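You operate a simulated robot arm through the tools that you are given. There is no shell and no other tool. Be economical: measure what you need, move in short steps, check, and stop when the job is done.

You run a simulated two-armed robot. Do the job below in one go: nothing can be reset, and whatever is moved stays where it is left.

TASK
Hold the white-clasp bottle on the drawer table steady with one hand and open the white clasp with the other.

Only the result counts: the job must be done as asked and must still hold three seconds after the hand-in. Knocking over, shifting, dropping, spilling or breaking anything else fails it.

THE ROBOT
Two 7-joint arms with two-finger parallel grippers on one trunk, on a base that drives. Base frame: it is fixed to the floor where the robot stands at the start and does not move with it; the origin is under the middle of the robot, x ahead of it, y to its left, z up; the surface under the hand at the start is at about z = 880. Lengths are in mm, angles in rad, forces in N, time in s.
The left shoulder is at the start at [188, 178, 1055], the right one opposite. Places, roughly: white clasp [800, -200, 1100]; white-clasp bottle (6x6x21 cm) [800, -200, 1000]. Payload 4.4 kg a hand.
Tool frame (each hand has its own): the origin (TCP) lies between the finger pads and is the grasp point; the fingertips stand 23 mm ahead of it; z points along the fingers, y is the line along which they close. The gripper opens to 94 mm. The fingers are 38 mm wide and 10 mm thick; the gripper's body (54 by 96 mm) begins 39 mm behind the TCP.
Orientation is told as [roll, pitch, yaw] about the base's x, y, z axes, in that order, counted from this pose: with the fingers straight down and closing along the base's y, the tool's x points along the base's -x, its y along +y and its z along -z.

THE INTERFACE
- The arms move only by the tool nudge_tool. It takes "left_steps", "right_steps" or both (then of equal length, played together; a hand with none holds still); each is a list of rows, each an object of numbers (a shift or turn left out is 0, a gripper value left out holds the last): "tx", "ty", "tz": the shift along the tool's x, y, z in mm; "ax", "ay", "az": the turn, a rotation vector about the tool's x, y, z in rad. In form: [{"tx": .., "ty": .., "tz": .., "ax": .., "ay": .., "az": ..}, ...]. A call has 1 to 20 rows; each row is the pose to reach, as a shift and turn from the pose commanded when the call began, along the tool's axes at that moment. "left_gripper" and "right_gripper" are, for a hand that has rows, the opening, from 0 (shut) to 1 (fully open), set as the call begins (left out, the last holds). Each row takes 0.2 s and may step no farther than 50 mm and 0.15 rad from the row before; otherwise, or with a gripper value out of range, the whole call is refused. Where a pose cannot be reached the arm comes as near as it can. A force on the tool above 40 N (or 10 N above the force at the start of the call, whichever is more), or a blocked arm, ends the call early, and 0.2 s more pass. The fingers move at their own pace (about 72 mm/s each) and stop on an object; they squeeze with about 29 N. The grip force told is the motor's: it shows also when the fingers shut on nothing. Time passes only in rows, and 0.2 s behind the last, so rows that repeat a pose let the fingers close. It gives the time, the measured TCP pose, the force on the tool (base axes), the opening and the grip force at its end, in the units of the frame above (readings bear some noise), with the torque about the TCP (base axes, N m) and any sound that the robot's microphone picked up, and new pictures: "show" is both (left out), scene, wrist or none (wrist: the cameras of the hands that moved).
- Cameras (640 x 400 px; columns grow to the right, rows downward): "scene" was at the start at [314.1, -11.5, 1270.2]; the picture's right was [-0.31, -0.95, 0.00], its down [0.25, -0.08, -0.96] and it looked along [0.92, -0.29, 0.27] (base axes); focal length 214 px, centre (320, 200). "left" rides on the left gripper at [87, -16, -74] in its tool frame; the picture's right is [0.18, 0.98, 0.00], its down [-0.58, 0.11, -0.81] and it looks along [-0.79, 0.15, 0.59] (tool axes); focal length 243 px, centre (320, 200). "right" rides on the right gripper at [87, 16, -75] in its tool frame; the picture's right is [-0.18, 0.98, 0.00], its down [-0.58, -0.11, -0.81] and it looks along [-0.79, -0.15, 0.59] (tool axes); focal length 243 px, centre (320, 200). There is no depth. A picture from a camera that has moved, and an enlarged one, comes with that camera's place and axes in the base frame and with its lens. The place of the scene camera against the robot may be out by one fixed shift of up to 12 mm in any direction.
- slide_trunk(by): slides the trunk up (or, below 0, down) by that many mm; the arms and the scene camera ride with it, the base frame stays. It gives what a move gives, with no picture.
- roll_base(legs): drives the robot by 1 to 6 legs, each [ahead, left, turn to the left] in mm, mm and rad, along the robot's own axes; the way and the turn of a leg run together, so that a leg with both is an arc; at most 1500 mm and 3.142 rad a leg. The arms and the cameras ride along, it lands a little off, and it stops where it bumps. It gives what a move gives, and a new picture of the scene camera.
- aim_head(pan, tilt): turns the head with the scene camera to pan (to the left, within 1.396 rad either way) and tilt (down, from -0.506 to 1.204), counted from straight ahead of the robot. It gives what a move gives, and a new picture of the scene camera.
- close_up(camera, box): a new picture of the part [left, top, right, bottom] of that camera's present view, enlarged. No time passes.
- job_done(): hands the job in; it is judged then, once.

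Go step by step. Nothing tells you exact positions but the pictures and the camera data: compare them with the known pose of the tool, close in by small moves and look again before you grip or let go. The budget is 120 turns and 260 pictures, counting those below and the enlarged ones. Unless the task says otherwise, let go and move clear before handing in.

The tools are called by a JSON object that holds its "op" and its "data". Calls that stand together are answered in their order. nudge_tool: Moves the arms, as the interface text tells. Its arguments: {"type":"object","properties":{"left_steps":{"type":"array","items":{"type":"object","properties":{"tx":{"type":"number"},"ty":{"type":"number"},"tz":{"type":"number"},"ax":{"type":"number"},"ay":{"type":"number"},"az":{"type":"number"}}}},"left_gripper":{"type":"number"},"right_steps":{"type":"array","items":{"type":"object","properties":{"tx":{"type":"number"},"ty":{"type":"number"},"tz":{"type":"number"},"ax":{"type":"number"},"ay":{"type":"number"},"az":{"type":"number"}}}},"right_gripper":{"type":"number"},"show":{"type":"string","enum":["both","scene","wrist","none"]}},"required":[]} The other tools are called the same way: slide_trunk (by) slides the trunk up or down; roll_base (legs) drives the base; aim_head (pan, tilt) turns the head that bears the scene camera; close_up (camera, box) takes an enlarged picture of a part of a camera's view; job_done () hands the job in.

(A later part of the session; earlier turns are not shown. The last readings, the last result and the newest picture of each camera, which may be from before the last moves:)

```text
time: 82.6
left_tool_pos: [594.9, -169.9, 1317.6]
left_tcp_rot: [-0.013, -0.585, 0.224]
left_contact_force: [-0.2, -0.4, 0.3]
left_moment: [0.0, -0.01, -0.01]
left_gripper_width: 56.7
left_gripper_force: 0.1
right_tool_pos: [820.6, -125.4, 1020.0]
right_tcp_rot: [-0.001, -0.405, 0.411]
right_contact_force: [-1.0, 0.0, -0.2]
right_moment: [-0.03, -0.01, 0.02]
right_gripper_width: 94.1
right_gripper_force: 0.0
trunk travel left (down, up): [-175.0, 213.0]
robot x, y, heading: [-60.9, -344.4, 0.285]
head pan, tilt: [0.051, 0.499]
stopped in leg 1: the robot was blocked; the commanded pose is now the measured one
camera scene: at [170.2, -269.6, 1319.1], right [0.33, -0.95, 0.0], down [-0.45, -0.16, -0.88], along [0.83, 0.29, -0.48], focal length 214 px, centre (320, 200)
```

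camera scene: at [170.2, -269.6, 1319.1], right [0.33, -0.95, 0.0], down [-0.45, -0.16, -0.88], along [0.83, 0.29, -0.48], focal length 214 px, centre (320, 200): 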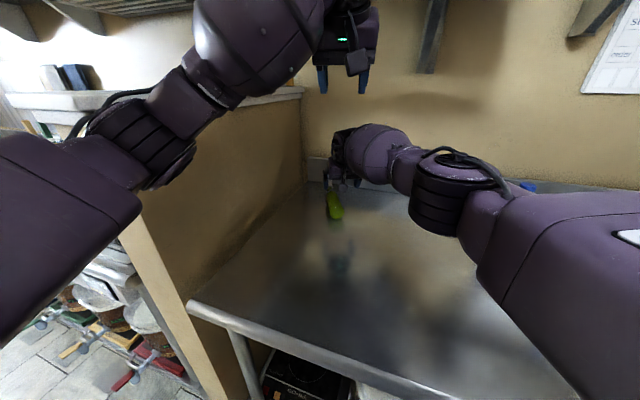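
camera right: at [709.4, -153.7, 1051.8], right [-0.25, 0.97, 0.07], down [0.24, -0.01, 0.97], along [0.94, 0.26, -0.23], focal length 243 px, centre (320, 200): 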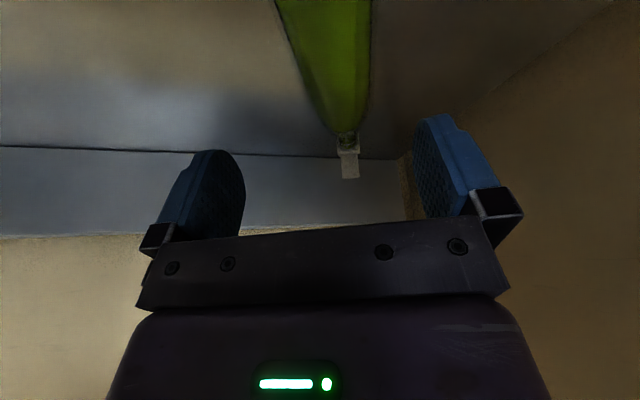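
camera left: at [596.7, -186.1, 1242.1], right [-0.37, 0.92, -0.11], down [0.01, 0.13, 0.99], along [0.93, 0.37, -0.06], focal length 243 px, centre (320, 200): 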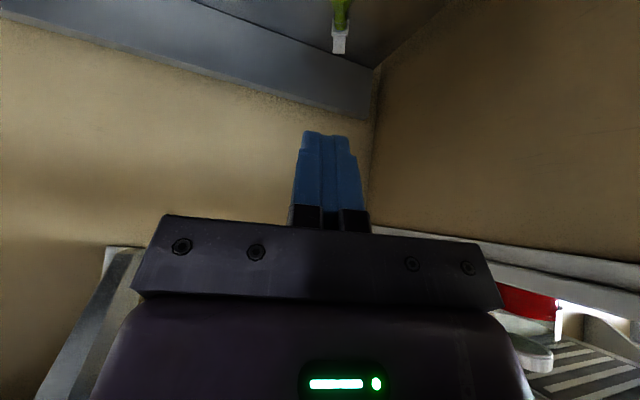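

That is a real contact, so I stop driving. Tilting the hand further forward gives enough reach to grip near the bottle's base and pull it closer.

{"op": "nudge_tool", "data": {"right_steps": [{"tx": 12, "ty": 5, "tz": 16, "ay": -0.117}, {"tx": 25, "ty": 11, "tz": 33, "ay": -0.233}, {"tx": 37, "ty": 16, "tz": 49, "ay": -0.35}]}}

{"op": "close_up", "data": {"camera": "scene", "box": [280, 140, 400, 240]}}

```text
time: 83.4
left_tool_pos: [595.8, -170.5, 1318.7]
left_tcp_rot: [-0.013, -0.589, 0.224]
left_contact_force: [1.1, -0.5, -0.3]
left_moment: [0.0, 0.0, 0.0]
left_gripper_width: 56.4
left_gripper_force: 0.0
right_tool_pos: [801.9, -116.0, 959.9]
right_tcp_rot: [0.002, -0.758, 0.41]
right_contact_force: [-0.6, -0.1, -0.6]
right_moment: [-0.01, -0.01, 0.03]
right_gripper_width: 93.9
right_gripper_force: 0.1
trunk travel left (down, up): [-175.0, 213.0]
robot x, y, heading: [-61.5, -346.8, 0.286]
head pan, tilt: [0.051, 0.499]
camera scene: at [171.3, -269.8, 1319.2], right [0.33, -0.94, 0.0], down [-0.45, -0.16, -0.88], along [0.83, 0.29, -0.48], focal length 214 px, centre (320, 200)
camera right: at [689.5, -146.6, 953.7], right [-0.27, 0.95, 0.13], down [-0.08, -0.15, 0.99], along [0.96, 0.26, 0.12], focal length 243 px, centre (320, 200)
```

scene: 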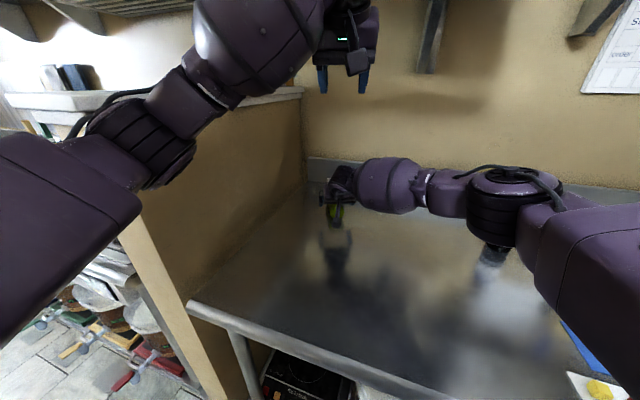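
right: 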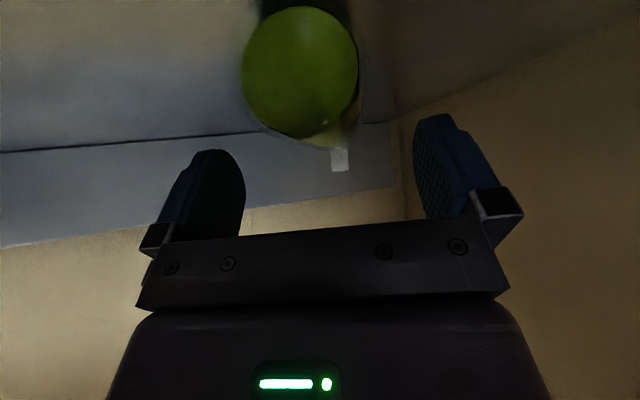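

```text
4.00 times, centred on (340, 190) of scene
camera zoom: at [171.3, -269.8, 1319.2], right [0.33, -0.94, 0.0], down [-0.45, -0.16, -0.88], along [0.83, 0.29, -0.48], focal length 858 px, centre (240, 240)
```

zoom: 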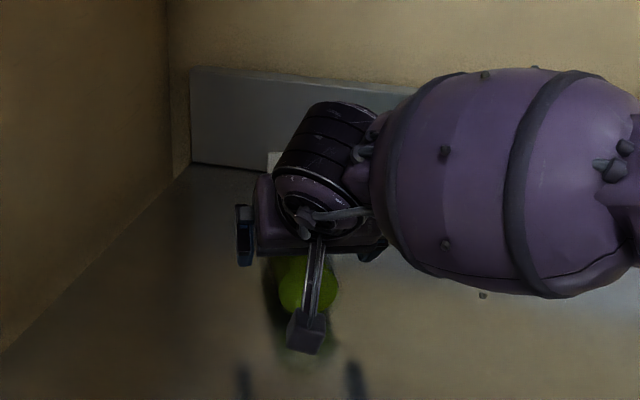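

Alignment is good: base centre (816, -114), axis yaw about 0.43. I advance so the fingers straddle the base end, then grip.

{"op": "nudge_tool", "data": {"right_steps": [{"tx": -2, "ty": -3, "tz": 25}, {"tx": -4, "ty": -3, "tz": 48}, {"tx": -5, "ty": -3, "tz": 63}], "show": "wrist"}}

```text
time: 84.2
left_tool_pos: [590.9, -169.0, 1324.8]
left_tcp_rot: [-0.017, -0.593, 0.227]
left_contact_force: [0.1, 1.0, 0.4]
left_moment: [-0.08, -0.02, -0.07]
left_gripper_width: 56.4
left_gripper_force: 0.1
right_tool_pos: [842.4, -96.1, 926.5]
right_tcp_rot: [-0.003, -0.766, 0.419]
right_contact_force: [-10.2, -2.3, 26.8]
right_moment: [-0.42, 0.86, -0.15]
right_gripper_width: 94.0
right_gripper_force: 0.1
trunk travel left (down, up): [-175.0, 213.0]
robot x, y, heading: [-65.4, -348.5, 0.282]
head pan, tilt: [0.051, 0.499]
camera right: at [730.8, -127.9, 918.9], right [-0.27, 0.95, 0.13], down [-0.09, -0.15, 0.98], along [0.96, 0.26, 0.12], focal length 243 px, centre (320, 200)
```

right: 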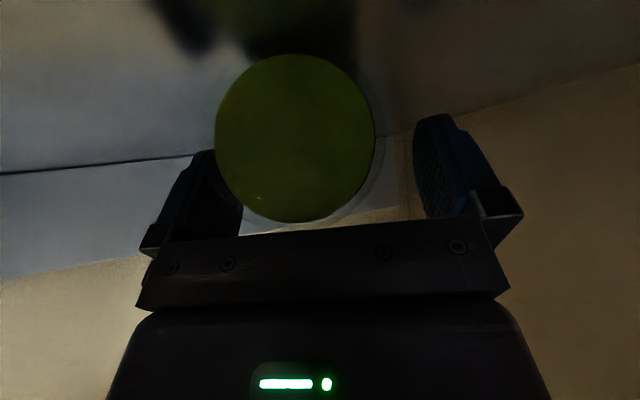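

There is a 27 N upward force, so something presses the bottle's rim. I rise 8 mm to relieve it and close the gripper.

{"op": "nudge_tool", "data": {"right_steps": [{"tx": -5.5, "tz": -5.8}], "show": "none"}}

{"op": "nudge_tool", "data": {"right_steps": [{}, {}, {}, {}], "right_gripper": 0, "show": "wrist"}}

```text
time: 84.6
left_tool_pos: [594.5, -169.3, 1318.6]
left_tcp_rot: [-0.013, -0.588, 0.226]
left_contact_force: [-0.9, -0.6, 0.1]
left_moment: [0.0, -0.03, 0.04]
left_gripper_width: 56.5
left_gripper_force: 0.0
right_tool_pos: [843.8, -100.8, 924.8]
right_tcp_rot: [-0.001, -0.757, 0.413]
right_contact_force: [-3.3, -0.8, 11.1]
right_moment: [-0.16, 0.38, 0.02]
right_gripper_width: 93.9
right_gripper_force: 0.1
trunk travel left (down, up): [-175.0, 213.0]
robot x, y, heading: [-59.1, -345.6, 0.279]
head pan, tilt: [0.051, 0.499]
```

```text
time: 85.6
left_tool_pos: [595.0, -171.2, 1319.8]
left_tcp_rot: [-0.015, -0.588, 0.223]
left_contact_force: [0.0, 1.0, 0.4]
left_moment: [-0.03, -0.03, 0.0]
left_gripper_width: 56.4
left_gripper_force: 0.1
right_tool_pos: [845.0, -99.5, 924.8]
right_tcp_rot: [-0.002, -0.756, 0.411]
right_contact_force: [-1.9, -2.5, 3.5]
right_moment: [-0.12, 0.1, 0.02]
right_gripper_width: 59.7
right_gripper_force: 29.1
trunk travel left (down, up): [-175.0, 213.0]
robot x, y, heading: [-58.2, -348.8, 0.282]
head pan, tilt: [0.051, 0.499]
camera right: at [732.9, -130.5, 919.2], right [-0.27, 0.95, 0.13], down [-0.08, -0.15, 0.99], along [0.96, 0.26, 0.11], focal length 243 px, centre (320, 200)
```

right: 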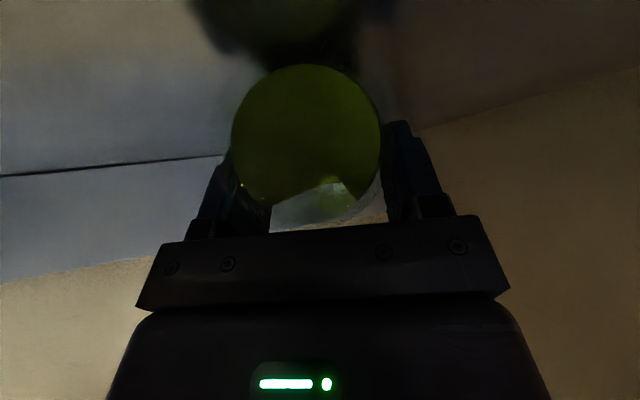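

The base end is gripped (59.7 mm). I lift slightly and pull the bottle back 230 mm along its axis, then set it down.

{"op": "nudge_tool", "data": {"right_steps": [{"tx": -5.5, "tz": -5.8}, {"tx": 22, "tz": -32}, {"tx": 50, "tz": -58}, {"tx": 78, "tz": -84}, {"tx": 106, "tz": -111}, {"tx": 134, "tz": -137}, {"tx": 162, "tz": -163}, {"tx": 166, "tz": -158}]}}

```text
time: 87.4
left_tool_pos: [597.6, -170.3, 1319.4]
left_tcp_rot: [-0.014, -0.585, 0.225]
left_contact_force: [-0.4, 0.2, -0.4]
left_moment: [0.02, 0.02, -0.01]
left_gripper_width: 56.3
left_gripper_force: 0.1
right_tool_pos: [636.3, -190.9, 926.9]
right_tcp_rot: [-0.001, -0.756, 0.412]
right_contact_force: [1.2, -0.2, -5.8]
right_moment: [-0.08, 0.19, 0.02]
right_gripper_width: 59.6
right_gripper_force: 29.0
trunk travel left (down, up): [-175.0, 213.0]
robot x, y, heading: [-59.0, -348.3, 0.28]
head pan, tilt: [0.051, 0.499]
camera scene: at [172.2, -269.4, 1319.0], right [0.33, -0.94, 0.0], down [-0.45, -0.16, -0.88], along [0.83, 0.29, -0.48], focal length 214 px, centre (320, 200)
camera right: at [524.4, -222.6, 920.8], right [-0.27, 0.95, 0.13], down [-0.08, -0.15, 0.99], along [0.96, 0.26, 0.11], focal length 243 px, centre (320, 200)
```

scene: 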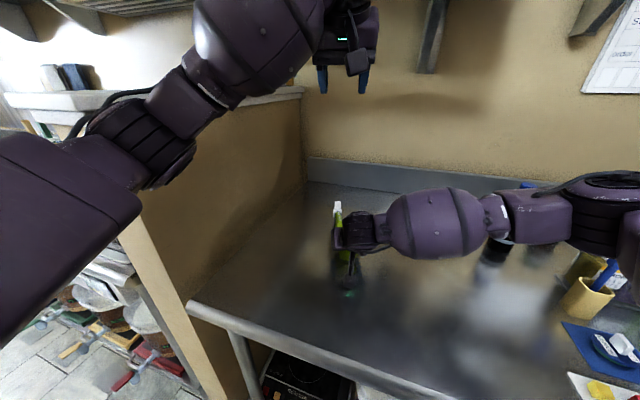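
right: 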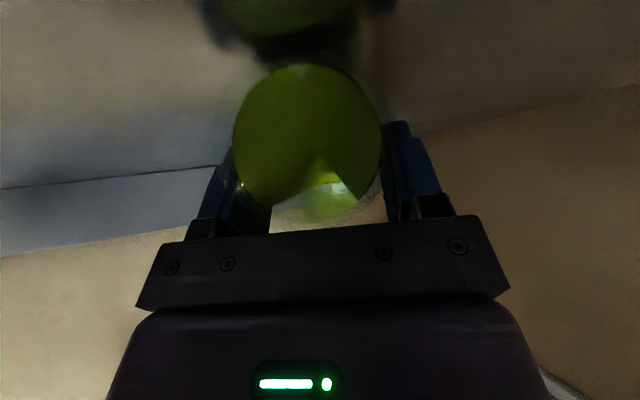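

Lower the last 2 mm, release and back off up and behind.

{"op": "nudge_tool", "data": {"right_steps": [{"tx": 1, "tz": 1}, {"tx": 1.7, "tz": 1.8}, {"tx": 1.7, "tz": 1.8}], "show": "none"}}

{"op": "nudge_tool", "data": {"right_steps": [{}, {}, {}, {"tz": -30}, {"tz": -70}, {"tz": -115}], "right_gripper": 1}}

```text
time: 88.2
left_tool_pos: [596.3, -171.5, 1319.9]
left_tcp_rot: [-0.015, -0.586, 0.226]
left_contact_force: [1.2, 1.4, -0.5]
left_moment: [0.02, 0.0, 0.0]
left_gripper_width: 56.7
left_gripper_force: 0.0
right_tool_pos: [635.7, -191.6, 925.1]
right_tcp_rot: [0.001, -0.756, 0.411]
right_contact_force: [0.3, -0.6, -3.4]
right_moment: [0.0, 0.05, 0.03]
right_gripper_width: 59.4
right_gripper_force: 28.5
trunk travel left (down, up): [-175.0, 213.0]
robot x, y, heading: [-61.7, -348.1, 0.284]
head pan, tilt: [0.051, 0.499]
```

```text
time: 89.6
left_tool_pos: [594.5, -170.1, 1321.2]
left_tcp_rot: [-0.014, -0.59, 0.224]
left_contact_force: [-0.4, 0.5, 1.0]
left_moment: [0.02, -0.02, 0.01]
left_gripper_width: 56.3
left_gripper_force: 0.0
right_tool_pos: [563.7, -224.5, 1009.4]
right_tcp_rot: [0.0, -0.759, 0.413]
right_contact_force: [-0.1, -0.5, -0.4]
right_moment: [0.0, 0.0, 0.0]
right_gripper_width: 94.0
right_gripper_force: 0.1
trunk travel left (down, up): [-175.0, 213.0]
robot x, y, heading: [-57.4, -347.0, 0.281]
head pan, tilt: [0.051, 0.499]
camera scene: at [169.9, -270.2, 1319.9], right [0.33, -0.94, 0.0], down [-0.45, -0.16, -0.88], along [0.83, 0.29, -0.48], focal length 214 px, centre (320, 200)
camera right: at [450.7, -255.7, 1003.0], right [-0.27, 0.95, 0.13], down [-0.08, -0.15, 0.99], along [0.96, 0.26, 0.12], focal length 243 px, centre (320, 200)
```

scene: 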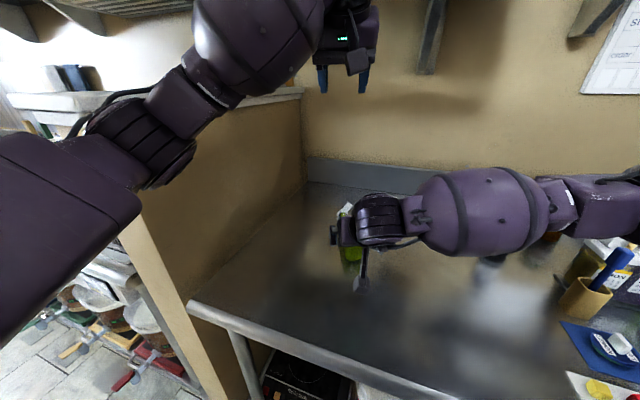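
right: 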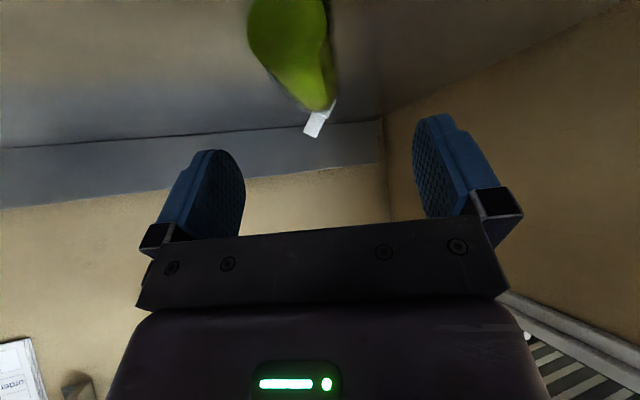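

I raise the right hand and level it to look at how the bottle lies.

{"op": "nudge_tool", "data": {"right_steps": [{"tx": -18, "tz": -19, "ay": 0.13}, {"tx": -36, "tz": -38, "ay": 0.26}, {"tx": -54, "tz": -57, "ay": 0.39}, {"tx": -72, "tz": -76, "ay": 0.52}, {"tx": -89, "tz": -94, "ay": 0.65}, {"tx": -89, "tz": -94, "ay": 0.76}]}}

```text
time: 91.0
left_tool_pos: [600.4, -163.7, 1318.7]
left_tcp_rot: [-0.02, -0.593, 0.254]
left_contact_force: [3.4, 1.0, 2.0]
left_moment: [-0.08, 0.04, 0.11]
left_gripper_width: 56.2
left_gripper_force: 0.0
right_tool_pos: [559.6, -221.5, 1138.1]
right_tcp_rot: [-0.001, -0.032, 0.425]
right_contact_force: [0.0, 0.1, 0.8]
right_moment: [0.01, 0.02, -0.02]
right_gripper_width: 94.0
right_gripper_force: 0.0
trunk travel left (down, up): [-175.0, 213.0]
robot x, y, heading: [-60.0, -347.5, 0.281]
head pan, tilt: [0.051, 0.499]
stopped in row 6 (left hand): the force on the tool passed its limit at 61 N (the readings are from after the stop); the commanded pose is now the measured one
camera scene: at [170.9, -269.6, 1319.2], right [0.33, -0.94, 0.0], down [-0.45, -0.16, -0.88], along [0.83, 0.29, -0.48], focal length 214 px, centre (320, 200)
camera right: at [471.2, -242.3, 1209.0], right [-0.24, 0.97, 0.0], down [0.55, 0.13, 0.82], along [0.8, 0.2, -0.57], focal length 243 px, centre (320, 200)
```

scene: 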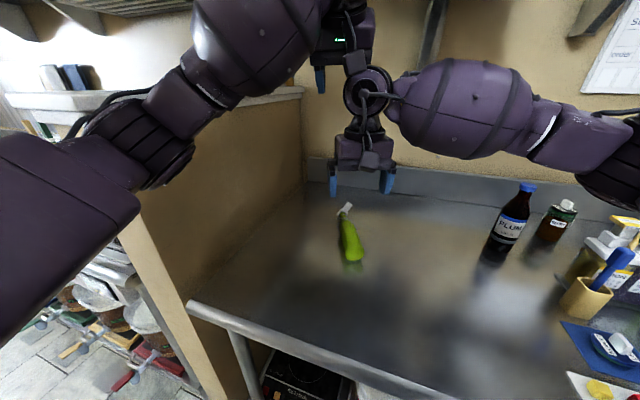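
right: 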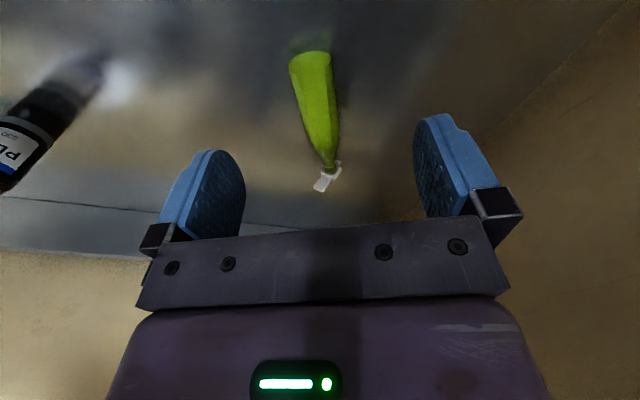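

The arms bumped each other lightly. The bottle lies nicely: base (612, -216), cap (778, -145), lid shut. I move the left hand up and away to the left, then bring the right hand over the bottle tilted backward, so that later it can tip the bottle upright.

{"op": "nudge_tool", "data": {"left_steps": [{"tx": -12, "ty": 20, "tz": -8}, {"tx": -24, "ty": 40, "tz": -16}, {"tx": -35, "ty": 58, "tz": -25}], "show": "none"}}

{"op": "nudge_tool", "data": {"right_steps": [{"tx": -28, "ty": -3, "tz": 20, "ay": 0.05}, {"tx": -56, "ty": -6, "tz": 41, "ay": 0.1}, {"tx": -85, "ty": -10, "tz": 63, "ay": 0.16}, {"tx": -113, "ty": -13, "tz": 85, "ay": 0.22}, {"tx": -141, "ty": -16, "tz": 108, "ay": 0.28}, {"tx": -170, "ty": -19, "tz": 131, "ay": 0.33}]}}

```text
time: 91.8
left_tool_pos: [609.5, -118.4, 1344.9]
left_tcp_rot: [-0.012, -0.573, 0.233]
left_contact_force: [0.0, 0.3, -0.3]
left_moment: [-0.01, 0.01, 0.04]
left_gripper_width: 56.4
left_gripper_force: 0.1
right_tool_pos: [564.3, -230.3, 1132.0]
right_tcp_rot: [0.005, -0.024, 0.42]
right_contact_force: [0.9, 0.0, -0.3]
right_moment: [-0.01, 0.0, 0.04]
right_gripper_width: 93.8
right_gripper_force: 0.1
trunk travel left (down, up): [-175.0, 213.0]
robot x, y, heading: [-62.0, -349.2, 0.281]
head pan, tilt: [0.051, 0.499]
```

```text
time: 93.2
left_tool_pos: [609.8, -118.4, 1345.5]
left_tcp_rot: [-0.01, -0.569, 0.233]
left_contact_force: [-0.2, 0.5, -0.6]
left_moment: [0.0, 0.0, -0.03]
left_gripper_width: 56.1
left_gripper_force: 0.0
right_tool_pos: [723.4, -183.1, 1010.1]
right_tcp_rot: [0.006, 0.303, 0.427]
right_contact_force: [0.2, -0.3, -0.8]
right_moment: [-0.02, -0.02, 0.03]
right_gripper_width: 93.8
right_gripper_force: 0.1
right hand out of reach, approached as far as the arm can: row 6
trunk travel left (down, up): [-175.0, 213.0]
robot x, y, heading: [-60.3, -345.8, 0.282]
head pan, tilt: [0.051, 0.499]
camera scene: at [176.2, -278.7, 1318.1], right [0.33, -0.95, -0.01], down [-0.46, -0.15, -0.88], along [0.83, 0.29, -0.48], focal length 214 px, centre (320, 200)
camera right: at [661.0, -194.6, 1105.2], right [-0.25, 0.97, -0.05], down [0.77, 0.23, 0.6], along [0.59, 0.11, -0.8], focal length 243 px, centre (320, 200)
```

scene: 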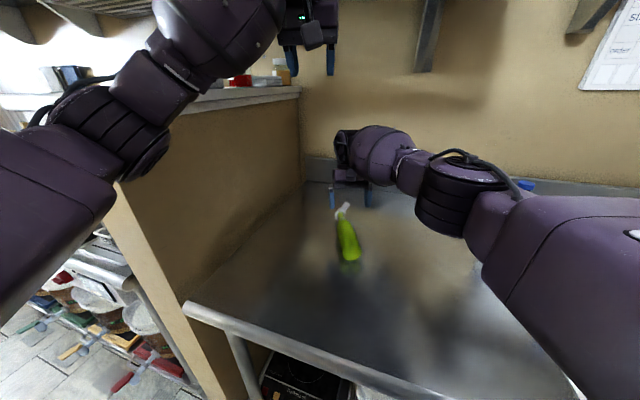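
right: 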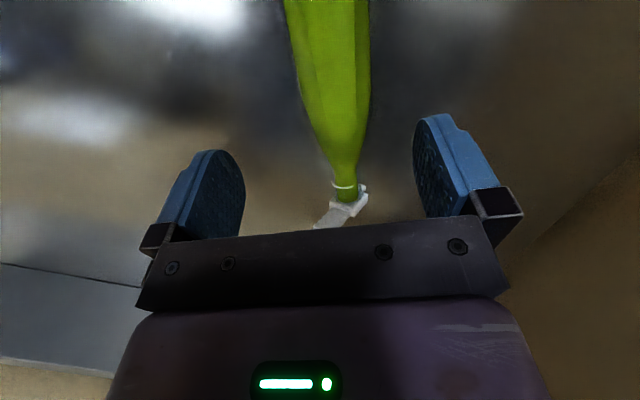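

The hand is over the bottle body and aligned. I descend along the tool axis.

{"op": "nudge_tool", "data": {"right_steps": [{"tx": 0.5, "ty": 8, "tz": 30}, {"tx": 1, "ty": 8.5, "tz": 60}, {"tx": 1.5, "ty": 8.5, "tz": 80}]}}

{"op": "close_up", "data": {"camera": "scene", "box": [290, 170, 430, 290]}}

```text
time: 94.0
left_tool_pos: [608.8, -119.9, 1345.8]
left_tcp_rot: [-0.011, -0.571, 0.232]
left_contact_force: [0.0, 0.0, -0.3]
left_moment: [-0.02, 0.0, 0.03]
left_gripper_width: 56.1
left_gripper_force: 0.0
right_tool_pos: [695.8, -184.1, 934.8]
right_tcp_rot: [0.007, 0.299, 0.426]
right_contact_force: [0.4, -0.5, -0.7]
right_moment: [0.0, 0.0, -0.02]
right_gripper_width: 94.2
right_gripper_force: 0.1
trunk travel left (down, up): [-175.0, 213.0]
robot x, y, heading: [-63.6, -345.8, 0.278]
head pan, tilt: [0.051, 0.499]
camera scene: at [176.0, -278.3, 1318.2], right [0.33, -0.95, -0.01], down [-0.46, -0.15, -0.88], along [0.83, 0.29, -0.48], focal length 214 px, centre (320, 200)
camera right: at [632.7, -195.8, 1031.4], right [-0.24, 0.97, -0.05], down [0.77, 0.22, 0.6], along [0.59, 0.11, -0.8], focal length 243 px, centre (320, 200)
```

scene: 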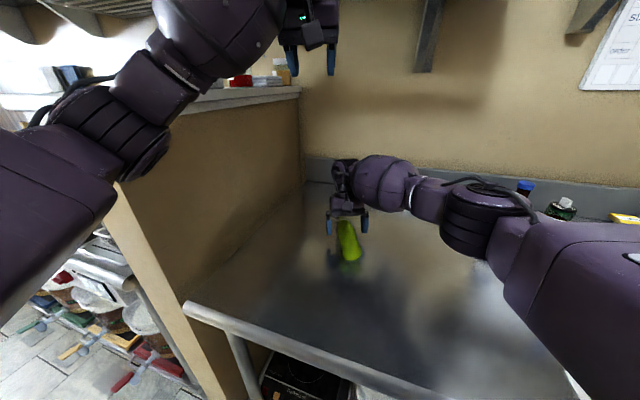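
right: 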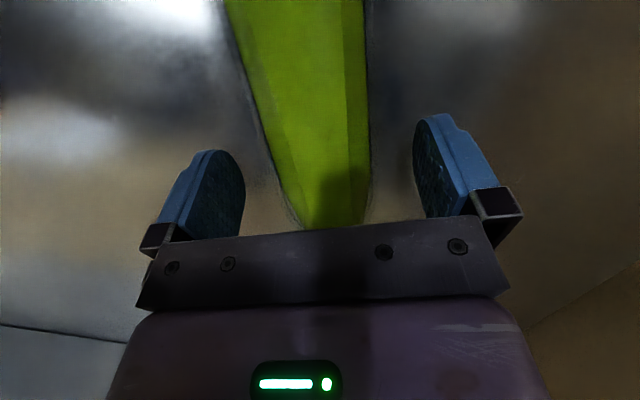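

```text
3.33 times, centred on (360, 230) of scene
camera zoom: at [176.0, -278.3, 1318.2], right [0.33, -0.95, -0.01], down [-0.46, -0.15, -0.88], along [0.83, 0.29, -0.48], focal length 715 px, centre (187, 100)
```

zoom: 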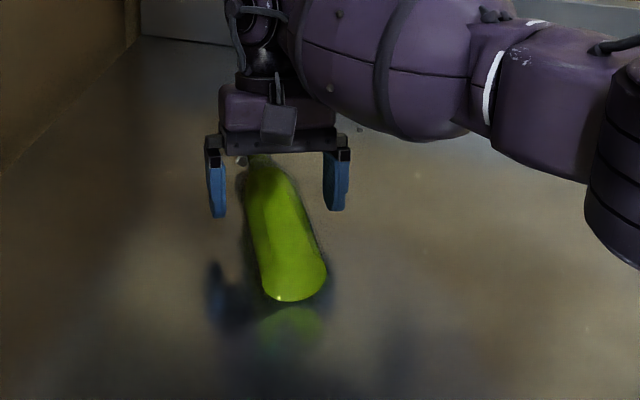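

The fingers straddle the body at about 85-90 mm from the base. I go down the last 18 mm and close.

{"op": "nudge_tool", "data": {"right_steps": [{"tz": 9}, {"tz": 18}, {"tz": 18}], "show": "none"}}

{"op": "nudge_tool", "data": {"right_steps": [{}, {}, {}, {}], "right_gripper": 0, "show": "wrist"}}

```text
time: 94.8
left_tool_pos: [609.5, -119.4, 1345.7]
left_tcp_rot: [-0.012, -0.57, 0.231]
left_contact_force: [-0.4, -0.7, 0.3]
left_moment: [0.0, 0.02, 0.0]
left_gripper_width: 56.7
left_gripper_force: 0.0
right_tool_pos: [690.7, -187.8, 916.8]
right_tcp_rot: [0.007, 0.301, 0.426]
right_contact_force: [-1.2, 0.5, 0.0]
right_moment: [0.0, 0.0, 0.01]
right_gripper_width: 94.2
right_gripper_force: 0.1
trunk travel left (down, up): [-175.0, 213.0]
robot x, y, heading: [-62.0, -347.5, 0.282]
head pan, tilt: [0.051, 0.499]
```

```text
time: 95.8
left_tool_pos: [609.7, -118.8, 1346.5]
left_tcp_rot: [-0.01, -0.571, 0.23]
left_contact_force: [0.1, -0.1, -0.8]
left_moment: [0.01, -0.03, 0.06]
left_gripper_width: 56.3
left_gripper_force: 0.1
right_tool_pos: [692.0, -187.7, 917.6]
right_tcp_rot: [0.005, 0.299, 0.425]
right_contact_force: [-1.6, 0.8, 0.4]
right_moment: [0.03, -0.07, 0.01]
right_gripper_width: 58.7
right_gripper_force: 29.2
trunk travel left (down, up): [-175.0, 213.0]
robot x, y, heading: [-63.0, -343.9, 0.277]
head pan, tilt: [0.051, 0.499]
camera right: at [628.7, -198.1, 1013.6], right [-0.24, 0.97, -0.05], down [0.77, 0.22, 0.6], along [0.59, 0.11, -0.8], focal length 243 px, centre (320, 200)
```

right: 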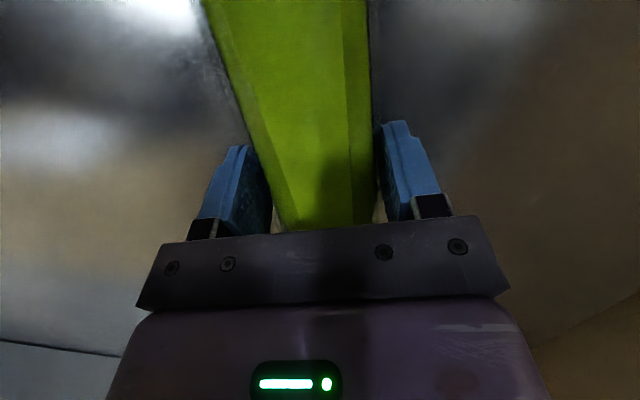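

Gripped at 58.7 mm. I lift 110 mm straight up first.

{"op": "nudge_tool", "data": {"right_steps": [{"tx": 9, "tz": -29}, {"tx": 18, "tz": -58}, {"tx": 26, "tz": -82}, {"tx": 33, "tz": -105}], "show": "scene"}}

```text
time: 96.8
left_tool_pos: [608.5, -119.7, 1346.8]
left_tcp_rot: [-0.011, -0.573, 0.229]
left_contact_force: [0.5, 0.1, -0.1]
left_moment: [0.0, -0.01, -0.02]
left_gripper_width: 56.3
left_gripper_force: 0.0
right_tool_pos: [692.6, -188.6, 1027.8]
right_tcp_rot: [0.006, 0.3, 0.427]
right_contact_force: [0.9, -0.6, -5.6]
right_moment: [0.03, -0.06, -0.02]
right_gripper_width: 58.8
right_gripper_force: 28.8
trunk travel left (down, up): [-175.0, 213.0]
robot x, y, heading: [-62.3, -347.7, 0.281]
head pan, tilt: [0.051, 0.499]
camera scene: at [176.3, -278.6, 1318.3], right [0.33, -0.95, -0.01], down [-0.46, -0.15, -0.88], along [0.83, 0.29, -0.48], focal length 214 px, centre (320, 200)
```

scene: 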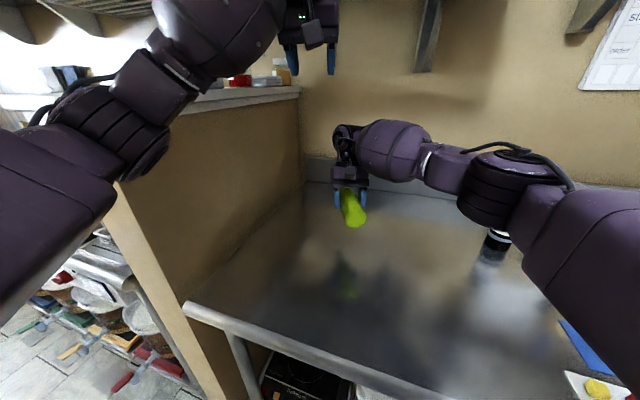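

The bottle is held in the air. Now I rotate it upright by pitching the hand forward 1.57 rad.

{"op": "nudge_tool", "data": {"right_steps": [{"tx": 2, "tz": 0.5, "ay": -0.14}, {"tx": 4, "tz": 1, "ay": -0.28}, {"tx": 6, "tz": 2, "ay": -0.42}, {"tx": 8, "tz": 3, "ay": -0.56}, {"tx": 10, "tz": 3, "ay": -0.7}, {"tx": 12, "tz": 4, "ay": -0.84}, {"tx": 14, "tz": 4, "ay": -0.98}, {"tx": 16, "tz": 5, "ay": -1.12}, {"tx": 18, "tz": 5.5, "ay": -1.26}, {"tx": 20, "tz": 6, "ay": -1.4}, {"tx": 21, "tz": 6.5, "ay": -1.5}, {"tx": 21, "tz": 6.5, "ay": -1.57}]}}

```text
time: 99.4
left_tool_pos: [607.8, -120.0, 1348.2]
left_tcp_rot: [-0.009, -0.572, 0.229]
left_contact_force: [-0.2, 0.7, 0.5]
left_moment: [-0.02, 0.01, -0.01]
left_gripper_width: 56.3
left_gripper_force: 0.1
right_tool_pos: [662.7, -186.8, 1024.8]
right_tcp_rot: [0.025, -1.173, 0.419]
right_contact_force: [0.2, -0.5, -5.7]
right_moment: [-0.02, 0.05, -0.02]
right_gripper_width: 58.6
right_gripper_force: 28.7
right hand out of reach, approached as far as the arm can: row 11, 12
trunk travel left (down, up): [-175.0, 213.0]
robot x, y, heading: [-62.2, -349.0, 0.277]
head pan, tilt: [0.051, 0.499]
camera scene: at [176.6, -278.8, 1318.3], right [0.33, -0.95, -0.01], down [-0.46, -0.15, -0.88], along [0.83, 0.29, -0.48], focal length 214 px, centre (320, 200)
camera right: at [563.3, -214.9, 973.6], right [-0.36, 0.92, 0.18], down [-0.42, -0.33, 0.85], along [0.84, 0.23, 0.5], focal length 243 px, centre (320, 200)
```

scene: 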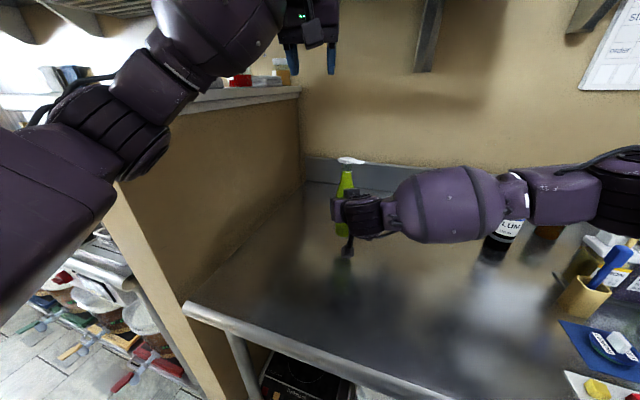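
right: 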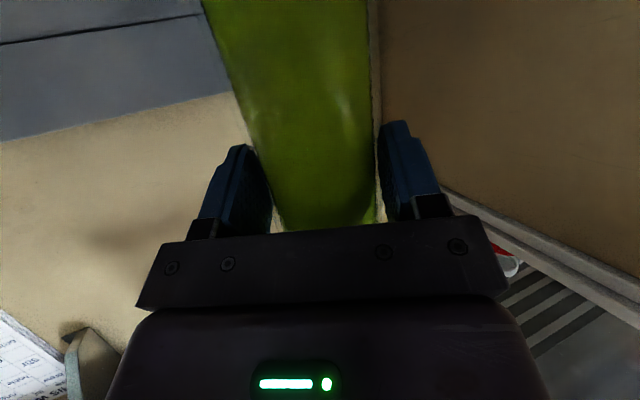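

The bottle is nearly upright; the pitch is 0.1 rad short. I lower 40 mm and try for the rest.

{"op": "nudge_tool", "data": {"right_steps": [{"tx": 18, "tz": 8, "ay": -0.03}, {"tx": 37, "tz": 15.5, "ay": -0.06}, {"tx": 37, "tz": 15.5, "ay": -0.1}], "show": "none"}}

{"op": "close_up", "data": {"camera": "scene", "box": [290, 140, 420, 280]}}

```text
time: 100.2
left_tool_pos: [609.6, -121.3, 1346.8]
left_tcp_rot: [-0.009, -0.571, 0.231]
left_contact_force: [0.5, -0.3, 0.1]
left_moment: [0.01, -0.03, -0.01]
left_gripper_width: 56.3
left_gripper_force: 0.0
right_tool_pos: [657.0, -178.2, 993.9]
right_tcp_rot: [0.042, -1.188, 0.408]
right_contact_force: [1.1, -1.0, -6.4]
right_moment: [-0.03, 0.07, 0.01]
right_gripper_width: 58.7
right_gripper_force: 29.1
right hand out of reach, approached as far as the arm can: row 1, 2, 3
trunk travel left (down, up): [-175.0, 213.0]
robot x, y, heading: [-62.5, -346.3, 0.281]
head pan, tilt: [0.051, 0.499]
```

```text
2.86 times, centred on (355, 210) of scene
camera zoom: at [176.8, -279.0, 1318.3], right [0.33, -0.95, -0.01], down [-0.46, -0.15, -0.88], along [0.83, 0.29, -0.48], focal length 613 px, centre (220, 171)
```

zoom: 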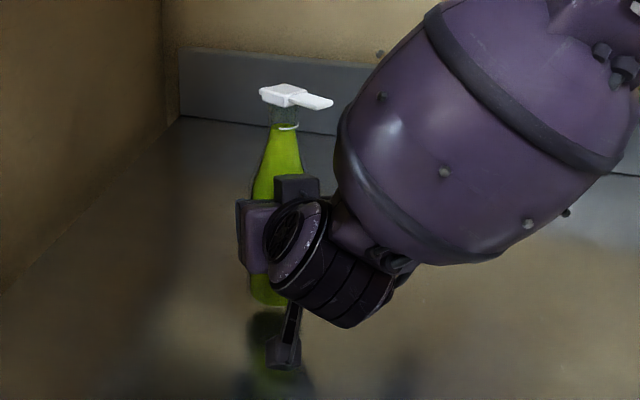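

The bottle is upright within 0.08 rad, and the lever now points toward -y. I lower it to the table, watching the force.

{"op": "nudge_tool", "data": {"right_steps": [{"tx": 9, "tz": 4}, {"tx": 17, "tz": 7}, {"tx": 20, "tz": 8}], "show": "none"}}

```text
time: 101.0
left_tool_pos: [608.7, -121.5, 1349.0]
left_tcp_rot: [-0.011, -0.573, 0.23]
left_contact_force: [0.4, 0.6, -0.5]
left_moment: [0.06, -0.02, 0.0]
left_gripper_width: 56.4
left_gripper_force: 0.1
right_tool_pos: [656.4, -174.9, 976.3]
right_tcp_rot: [0.035, -1.194, 0.405]
right_contact_force: [-2.4, -2.0, 14.0]
right_moment: [-0.08, -0.25, -0.06]
right_gripper_width: 58.4
right_gripper_force: 29.5
trunk travel left (down, up): [-175.0, 213.0]
robot x, y, heading: [-61.4, -349.0, 0.282]
head pan, tilt: [0.051, 0.499]
```

It has touched down (14 N). I open the gripper so the bottle settles upright, keeping the hand around it.

{"op": "nudge_tool", "data": {"right_steps": [{}, {}, {}, {"tz": -8}, {"tz": -8}], "right_gripper": 1}}

{"op": "close_up", "data": {"camera": "scene", "box": [290, 140, 420, 280]}}

```text
time: 102.2
left_tool_pos: [609.8, -119.3, 1348.1]
left_tcp_rot: [-0.009, -0.575, 0.231]
left_contact_force: [0.2, -0.3, -0.6]
left_moment: [0.0, 0.01, 0.01]
left_gripper_width: 56.6
left_gripper_force: 0.0
right_tool_pos: [649.8, -179.8, 974.7]
right_tcp_rot: [0.038, -1.185, 0.408]
right_contact_force: [0.6, 0.3, 0.2]
right_moment: [0.03, -0.01, 0.0]
right_gripper_width: 93.7
right_gripper_force: 0.0
trunk travel left (down, up): [-175.0, 213.0]
robot x, y, heading: [-61.4, -346.9, 0.281]
head pan, tilt: [0.051, 0.499]
camera scene: at [176.9, -279.1, 1318.4], right [0.33, -0.95, -0.01], down [-0.46, -0.15, -0.88], along [0.83, 0.29, -0.48], focal length 214 px, centre (320, 200)
camera right: at [548.5, -207.0, 922.8], right [-0.36, 0.92, 0.18], down [-0.43, -0.34, 0.84], along [0.83, 0.22, 0.51], focal length 243 px, centre (320, 200)
```

scene: 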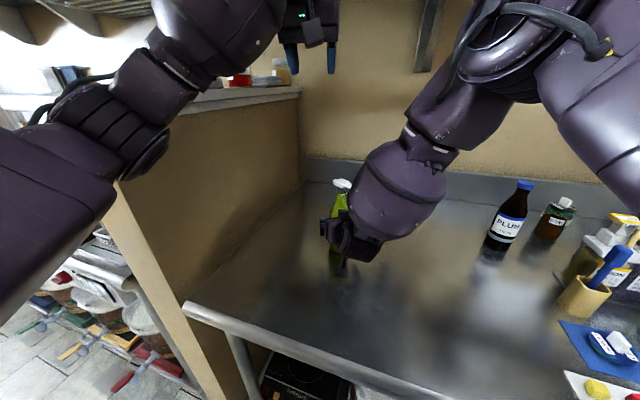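
right: 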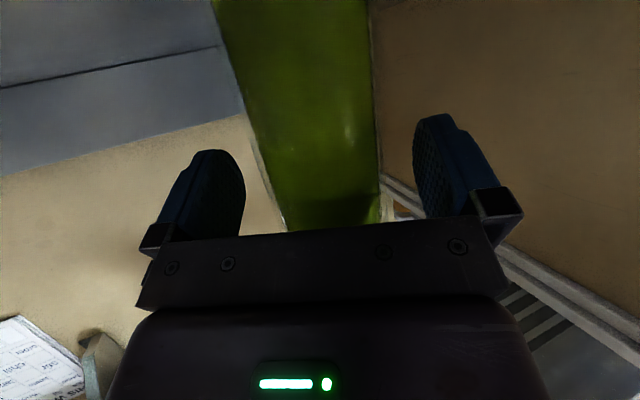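

```text
2.86 times, centred on (355, 210) of scene
camera zoom: at [176.9, -279.1, 1318.4], right [0.33, -0.95, -0.01], down [-0.46, -0.15, -0.88], along [0.83, 0.29, -0.48], focal length 613 px, centre (220, 171)
```

zoom: 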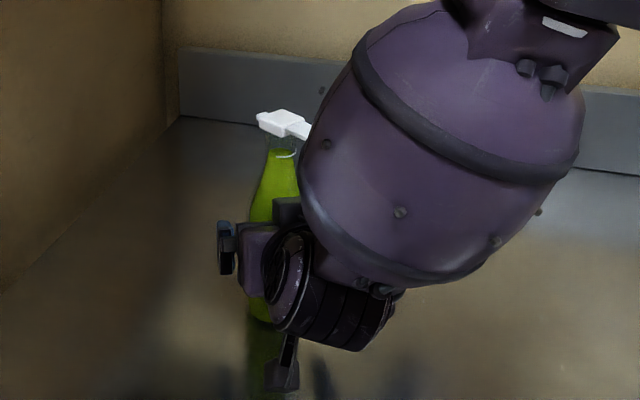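

The bottle stands again, but the right forearm is now high and in the way. I withdraw the right hand and come back in with the elbow low, as in the earlier grip.

{"op": "nudge_tool", "data": {"right_steps": [{"tz": -30}, {"tz": -65}, {"tz": -100}, {"tz": -130}], "show": "none"}}

{"op": "nudge_tool", "data": {"right_steps": [{"tx": -25, "ty": -20, "tz": -5}, {"tx": -50, "ty": -45, "tz": -10}, {"tx": -80, "ty": -75, "tz": -15}, {"tx": -110, "ty": -105, "tz": -20}, {"tx": -140, "ty": -135, "tz": -20}]}}

```text
time: 103.2
left_tool_pos: [609.9, -120.5, 1347.8]
left_tcp_rot: [-0.008, -0.576, 0.231]
left_contact_force: [-0.5, 0.1, -0.4]
left_moment: [0.01, 0.02, -0.02]
left_gripper_width: 56.2
left_gripper_force: 0.1
right_tool_pos: [539.9, -232.0, 1024.7]
right_tcp_rot: [0.045, -1.189, 0.406]
right_contact_force: [0.1, -0.6, 0.2]
right_moment: [-0.01, -0.01, -0.01]
right_gripper_width: 94.2
right_gripper_force: 0.1
right hand out of reach, approached as far as the arm can: row 1
trunk travel left (down, up): [-175.0, 213.0]
robot x, y, heading: [-58.4, -348.8, 0.28]
head pan, tilt: [0.051, 0.499]
```

```text
time: 104.4
left_tool_pos: [610.0, -120.6, 1348.9]
left_tcp_rot: [-0.008, -0.573, 0.23]
left_contact_force: [0.9, -0.4, 0.1]
left_moment: [0.01, 0.0, 0.01]
left_gripper_width: 56.5
left_gripper_force: 0.1
right_tool_pos: [631.8, -342.1, 1157.2]
right_tcp_rot: [0.046, -1.187, 0.406]
right_contact_force: [0.4, 0.0, 1.0]
right_moment: [-0.01, 0.0, -0.02]
right_gripper_width: 94.1
right_gripper_force: 0.0
trunk travel left (down, up): [-175.0, 213.0]
robot x, y, heading: [-63.3, -347.1, 0.28]
head pan, tilt: [0.051, 0.499]
camera scene: at [177.1, -279.3, 1318.4], right [0.33, -0.95, -0.01], down [-0.46, -0.15, -0.88], along [0.83, 0.29, -0.48], focal length 214 px, centre (320, 200)
camera right: at [532.0, -371.6, 1103.7], right [-0.36, 0.91, 0.19], down [-0.42, -0.34, 0.84], along [0.83, 0.23, 0.51], focal length 243 px, centre (320, 200)
```

scene: 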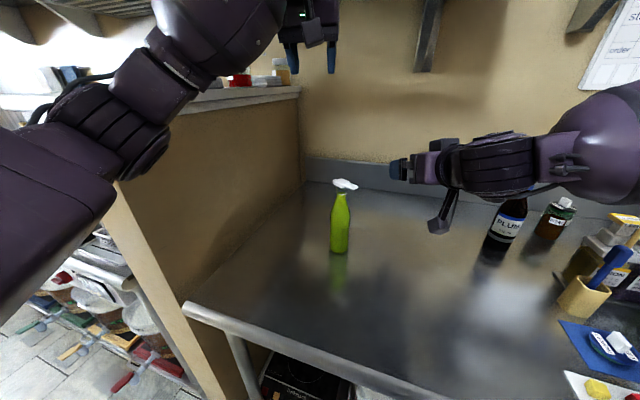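
right: 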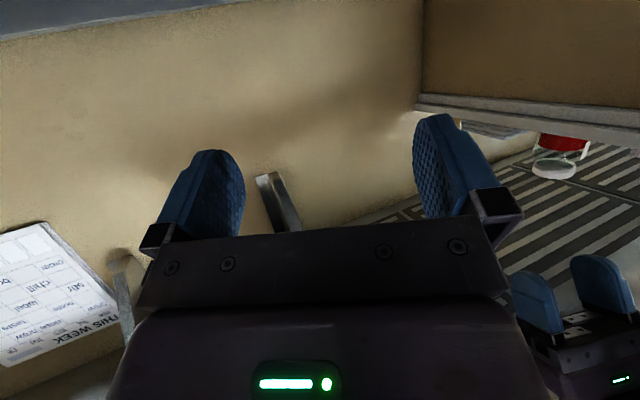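

{"op": "close_up", "data": {"camera": "scene", "box": [315, 170, 375, 215]}}

{"op": "close_up", "data": {"camera": "left", "box": [240, 0, 440, 125]}}

```text
8.89 times, centred on (345, 192) of scene
camera zoom: at [177.1, -279.3, 1318.4], right [0.33, -0.95, -0.01], down [-0.46, -0.15, -0.88], along [0.83, 0.29, -0.48], focal length 1906 px, centre (98, 267)
```

zoom: 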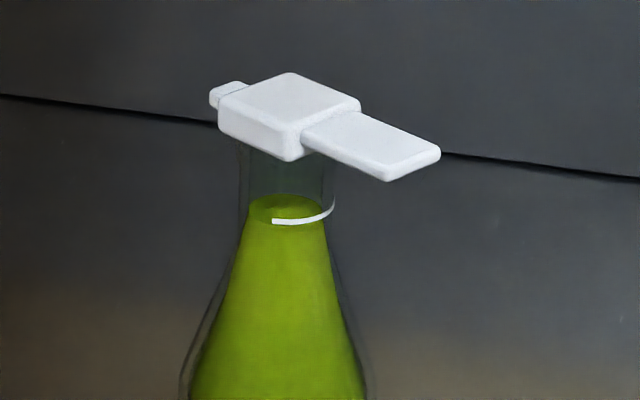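

```text
3.20 times, centred on (340, 62) of left
camera zoom: at [502.4, -161.6, 1364.2], right [-0.37, 0.92, -0.11], down [0.02, 0.12, 0.99], along [0.93, 0.36, -0.07], focal length 776 px, centre (256, 640)
```

zoom: 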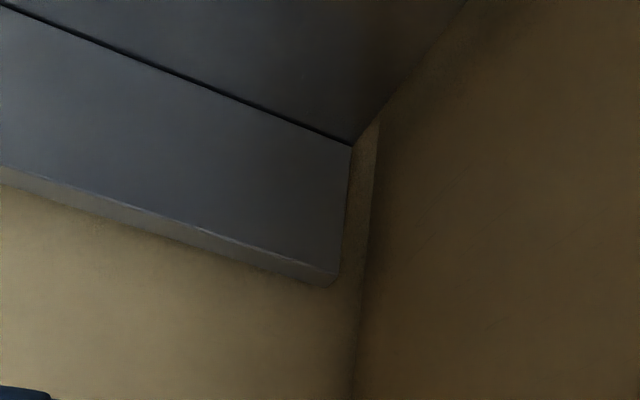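

The lever points about 20° off -y toward the robot, and the lid is shut. I bring the right hand to a new pre-grasp with a larger yaw.

{"op": "nudge_tool", "data": {"right_steps": [{"tx": 25, "ty": 20, "tz": 6, "ax": -0.055, "ay": 0.01, "az": -0.026}, {"tx": 50, "ty": 40, "tz": 13, "ax": -0.11, "ay": 0.02, "az": -0.052}, {"tx": 76, "ty": 60, "tz": 19, "ax": -0.165, "ay": 0.03, "az": -0.078}, {"tx": 101, "ty": 81, "tz": 26, "ax": -0.22, "ay": 0.04, "az": -0.104}, {"tx": 126, "ty": 101, "tz": 32, "ax": -0.274, "ay": 0.04, "az": -0.129}]}}

```text
time: 105.6
left_tool_pos: [608.9, -120.3, 1349.4]
left_tcp_rot: [-0.009, -0.575, 0.229]
left_contact_force: [0.7, 0.2, -1.2]
left_moment: [0.02, -0.01, 0.0]
left_gripper_width: 56.5
left_gripper_force: 0.0
right_tool_pos: [570.6, -258.0, 1033.1]
right_tcp_rot: [0.011, -1.153, 0.743]
right_contact_force: [-0.7, 0.1, 1.0]
right_moment: [-0.03, 0.02, -0.02]
right_gripper_width: 94.1
right_gripper_force: 0.1
trunk travel left (down, up): [-175.0, 213.0]
robot x, y, heading: [-62.8, -347.3, 0.282]
head pan, tilt: [0.051, 0.499]
camera scene: at [177.2, -279.4, 1318.3], right [0.33, -0.95, -0.01], down [-0.46, -0.15, -0.88], along [0.83, 0.29, -0.48], focal length 214 px, centre (320, 200)
camera right: at [483.0, -316.5, 983.1], right [-0.62, 0.77, 0.17], down [-0.29, -0.43, 0.86], along [0.73, 0.48, 0.48], focal length 243 px, centre (320, 200)
```

scene: 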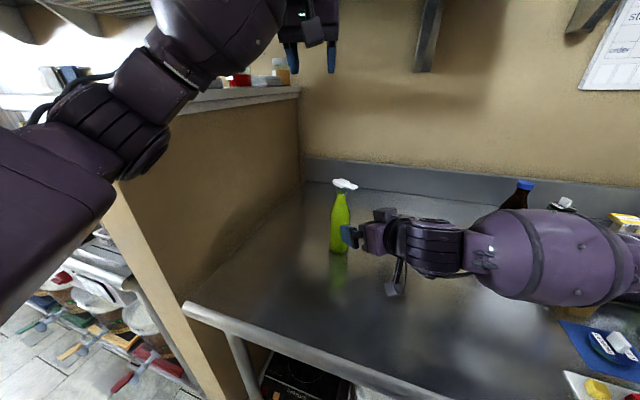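
right: 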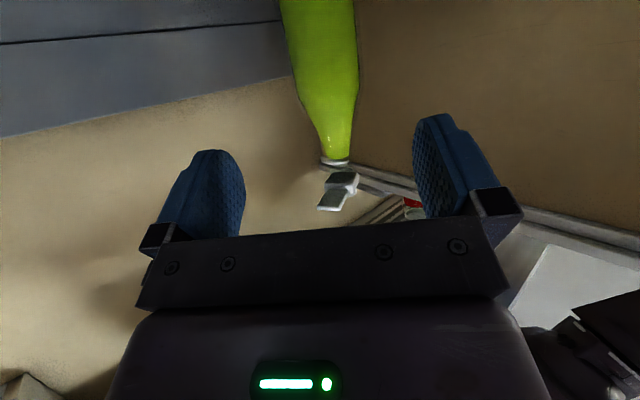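

A good low-elbow pose, with the same view as the earlier pre-grasp, so the same 135 mm approach applies.

{"op": "nudge_tool", "data": {"right_steps": [{"tx": 1, "tz": 35}, {"tx": 2, "tz": 70}, {"tx": 3, "ty": 0, "tz": 103}], "show": "wrist"}}

```text
time: 106.4
left_tool_pos: [608.9, -121.7, 1349.4]
left_tcp_rot: [-0.009, -0.576, 0.227]
left_contact_force: [0.5, 0.2, -0.9]
left_moment: [-0.02, 0.0, -0.01]
left_gripper_width: 56.6
left_gripper_force: 0.1
right_tool_pos: [638.0, -193.7, 987.9]
right_tcp_rot: [0.013, -1.152, 0.74]
right_contact_force: [0.7, 0.2, 1.1]
right_moment: [-0.02, 0.01, 0.0]
right_gripper_width: 94.0
right_gripper_force: 0.0
trunk travel left (down, up): [-175.0, 213.0]
robot x, y, heading: [-60.3, -345.3, 0.28]
head pan, tilt: [0.051, 0.499]
camera right: at [550.2, -252.2, 939.0], right [-0.62, 0.77, 0.17], down [-0.29, -0.42, 0.86], along [0.73, 0.48, 0.48], focal length 243 px, centre (320, 200)
```

right: 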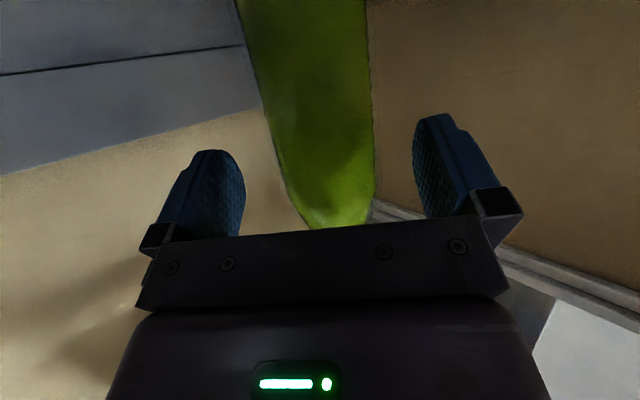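

{"op": "nudge_tool", "data": {"right_steps": [{"tz": 7}, {"tz": 13}, {"tz": 13}], "show": "none"}}

{"op": "nudge_tool", "data": {"right_steps": [{}, {}, {}, {}], "right_gripper": 0, "show": "scene"}}

{"op": "close_up", "data": {"camera": "scene", "box": [290, 160, 410, 270]}}

```text
time: 107.2
left_tool_pos: [609.7, -121.0, 1349.0]
left_tcp_rot: [-0.009, -0.576, 0.229]
left_contact_force: [-0.6, 0.7, 0.6]
left_moment: [-0.02, 0.03, -0.02]
left_gripper_width: 56.6
left_gripper_force: 0.2
right_tool_pos: [645.7, -187.4, 981.8]
right_tcp_rot: [0.012, -1.153, 0.74]
right_contact_force: [0.2, -0.3, -0.9]
right_moment: [-0.04, 0.01, 0.0]
right_gripper_width: 93.9
right_gripper_force: 0.1
trunk travel left (down, up): [-175.0, 213.0]
robot x, y, heading: [-61.8, -347.7, 0.282]
head pan, tilt: [0.051, 0.499]
```

```text
time: 108.2
left_tool_pos: [609.1, -122.3, 1348.8]
left_tcp_rot: [-0.011, -0.576, 0.229]
left_contact_force: [-0.3, 0.4, 0.4]
left_moment: [0.03, -0.03, -0.02]
left_gripper_width: 56.6
left_gripper_force: 0.1
right_tool_pos: [646.3, -185.4, 981.9]
right_tcp_rot: [0.013, -1.152, 0.74]
right_contact_force: [-1.2, 1.3, -0.2]
right_moment: [0.06, 0.02, 0.02]
right_gripper_width: 59.0
right_gripper_force: 29.1
trunk travel left (down, up): [-175.0, 213.0]
robot x, y, heading: [-60.2, -343.7, 0.279]
head pan, tilt: [0.051, 0.499]
camera scene: at [177.2, -279.6, 1318.4], right [0.33, -0.95, -0.01], down [-0.46, -0.15, -0.88], along [0.83, 0.29, -0.48], focal length 214 px, centre (320, 200)
```

scene: 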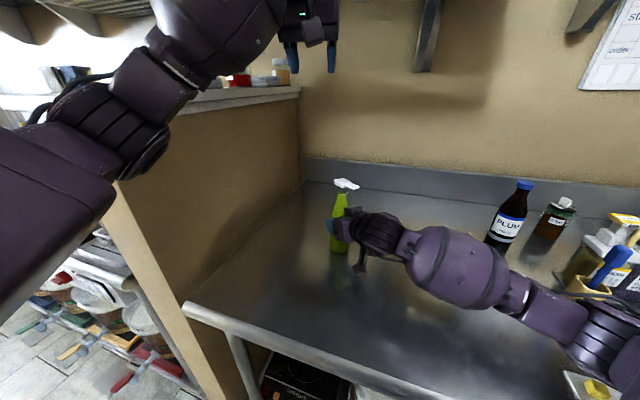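

```text
3.64 times, centred on (350, 215) of scene
camera zoom: at [177.2, -279.6, 1318.4], right [0.33, -0.95, -0.01], down [-0.46, -0.15, -0.88], along [0.83, 0.29, -0.48], focal length 780 px, centre (211, 146)
```

zoom: 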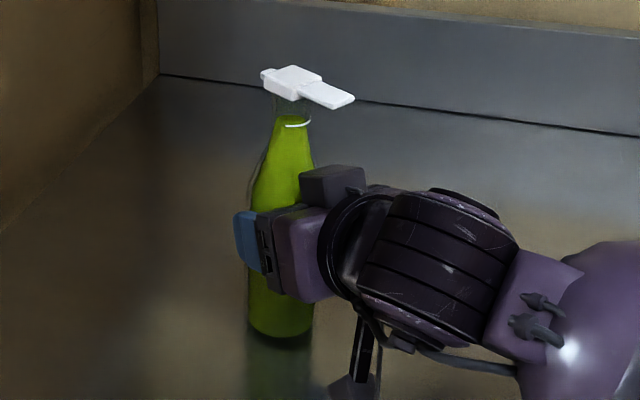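

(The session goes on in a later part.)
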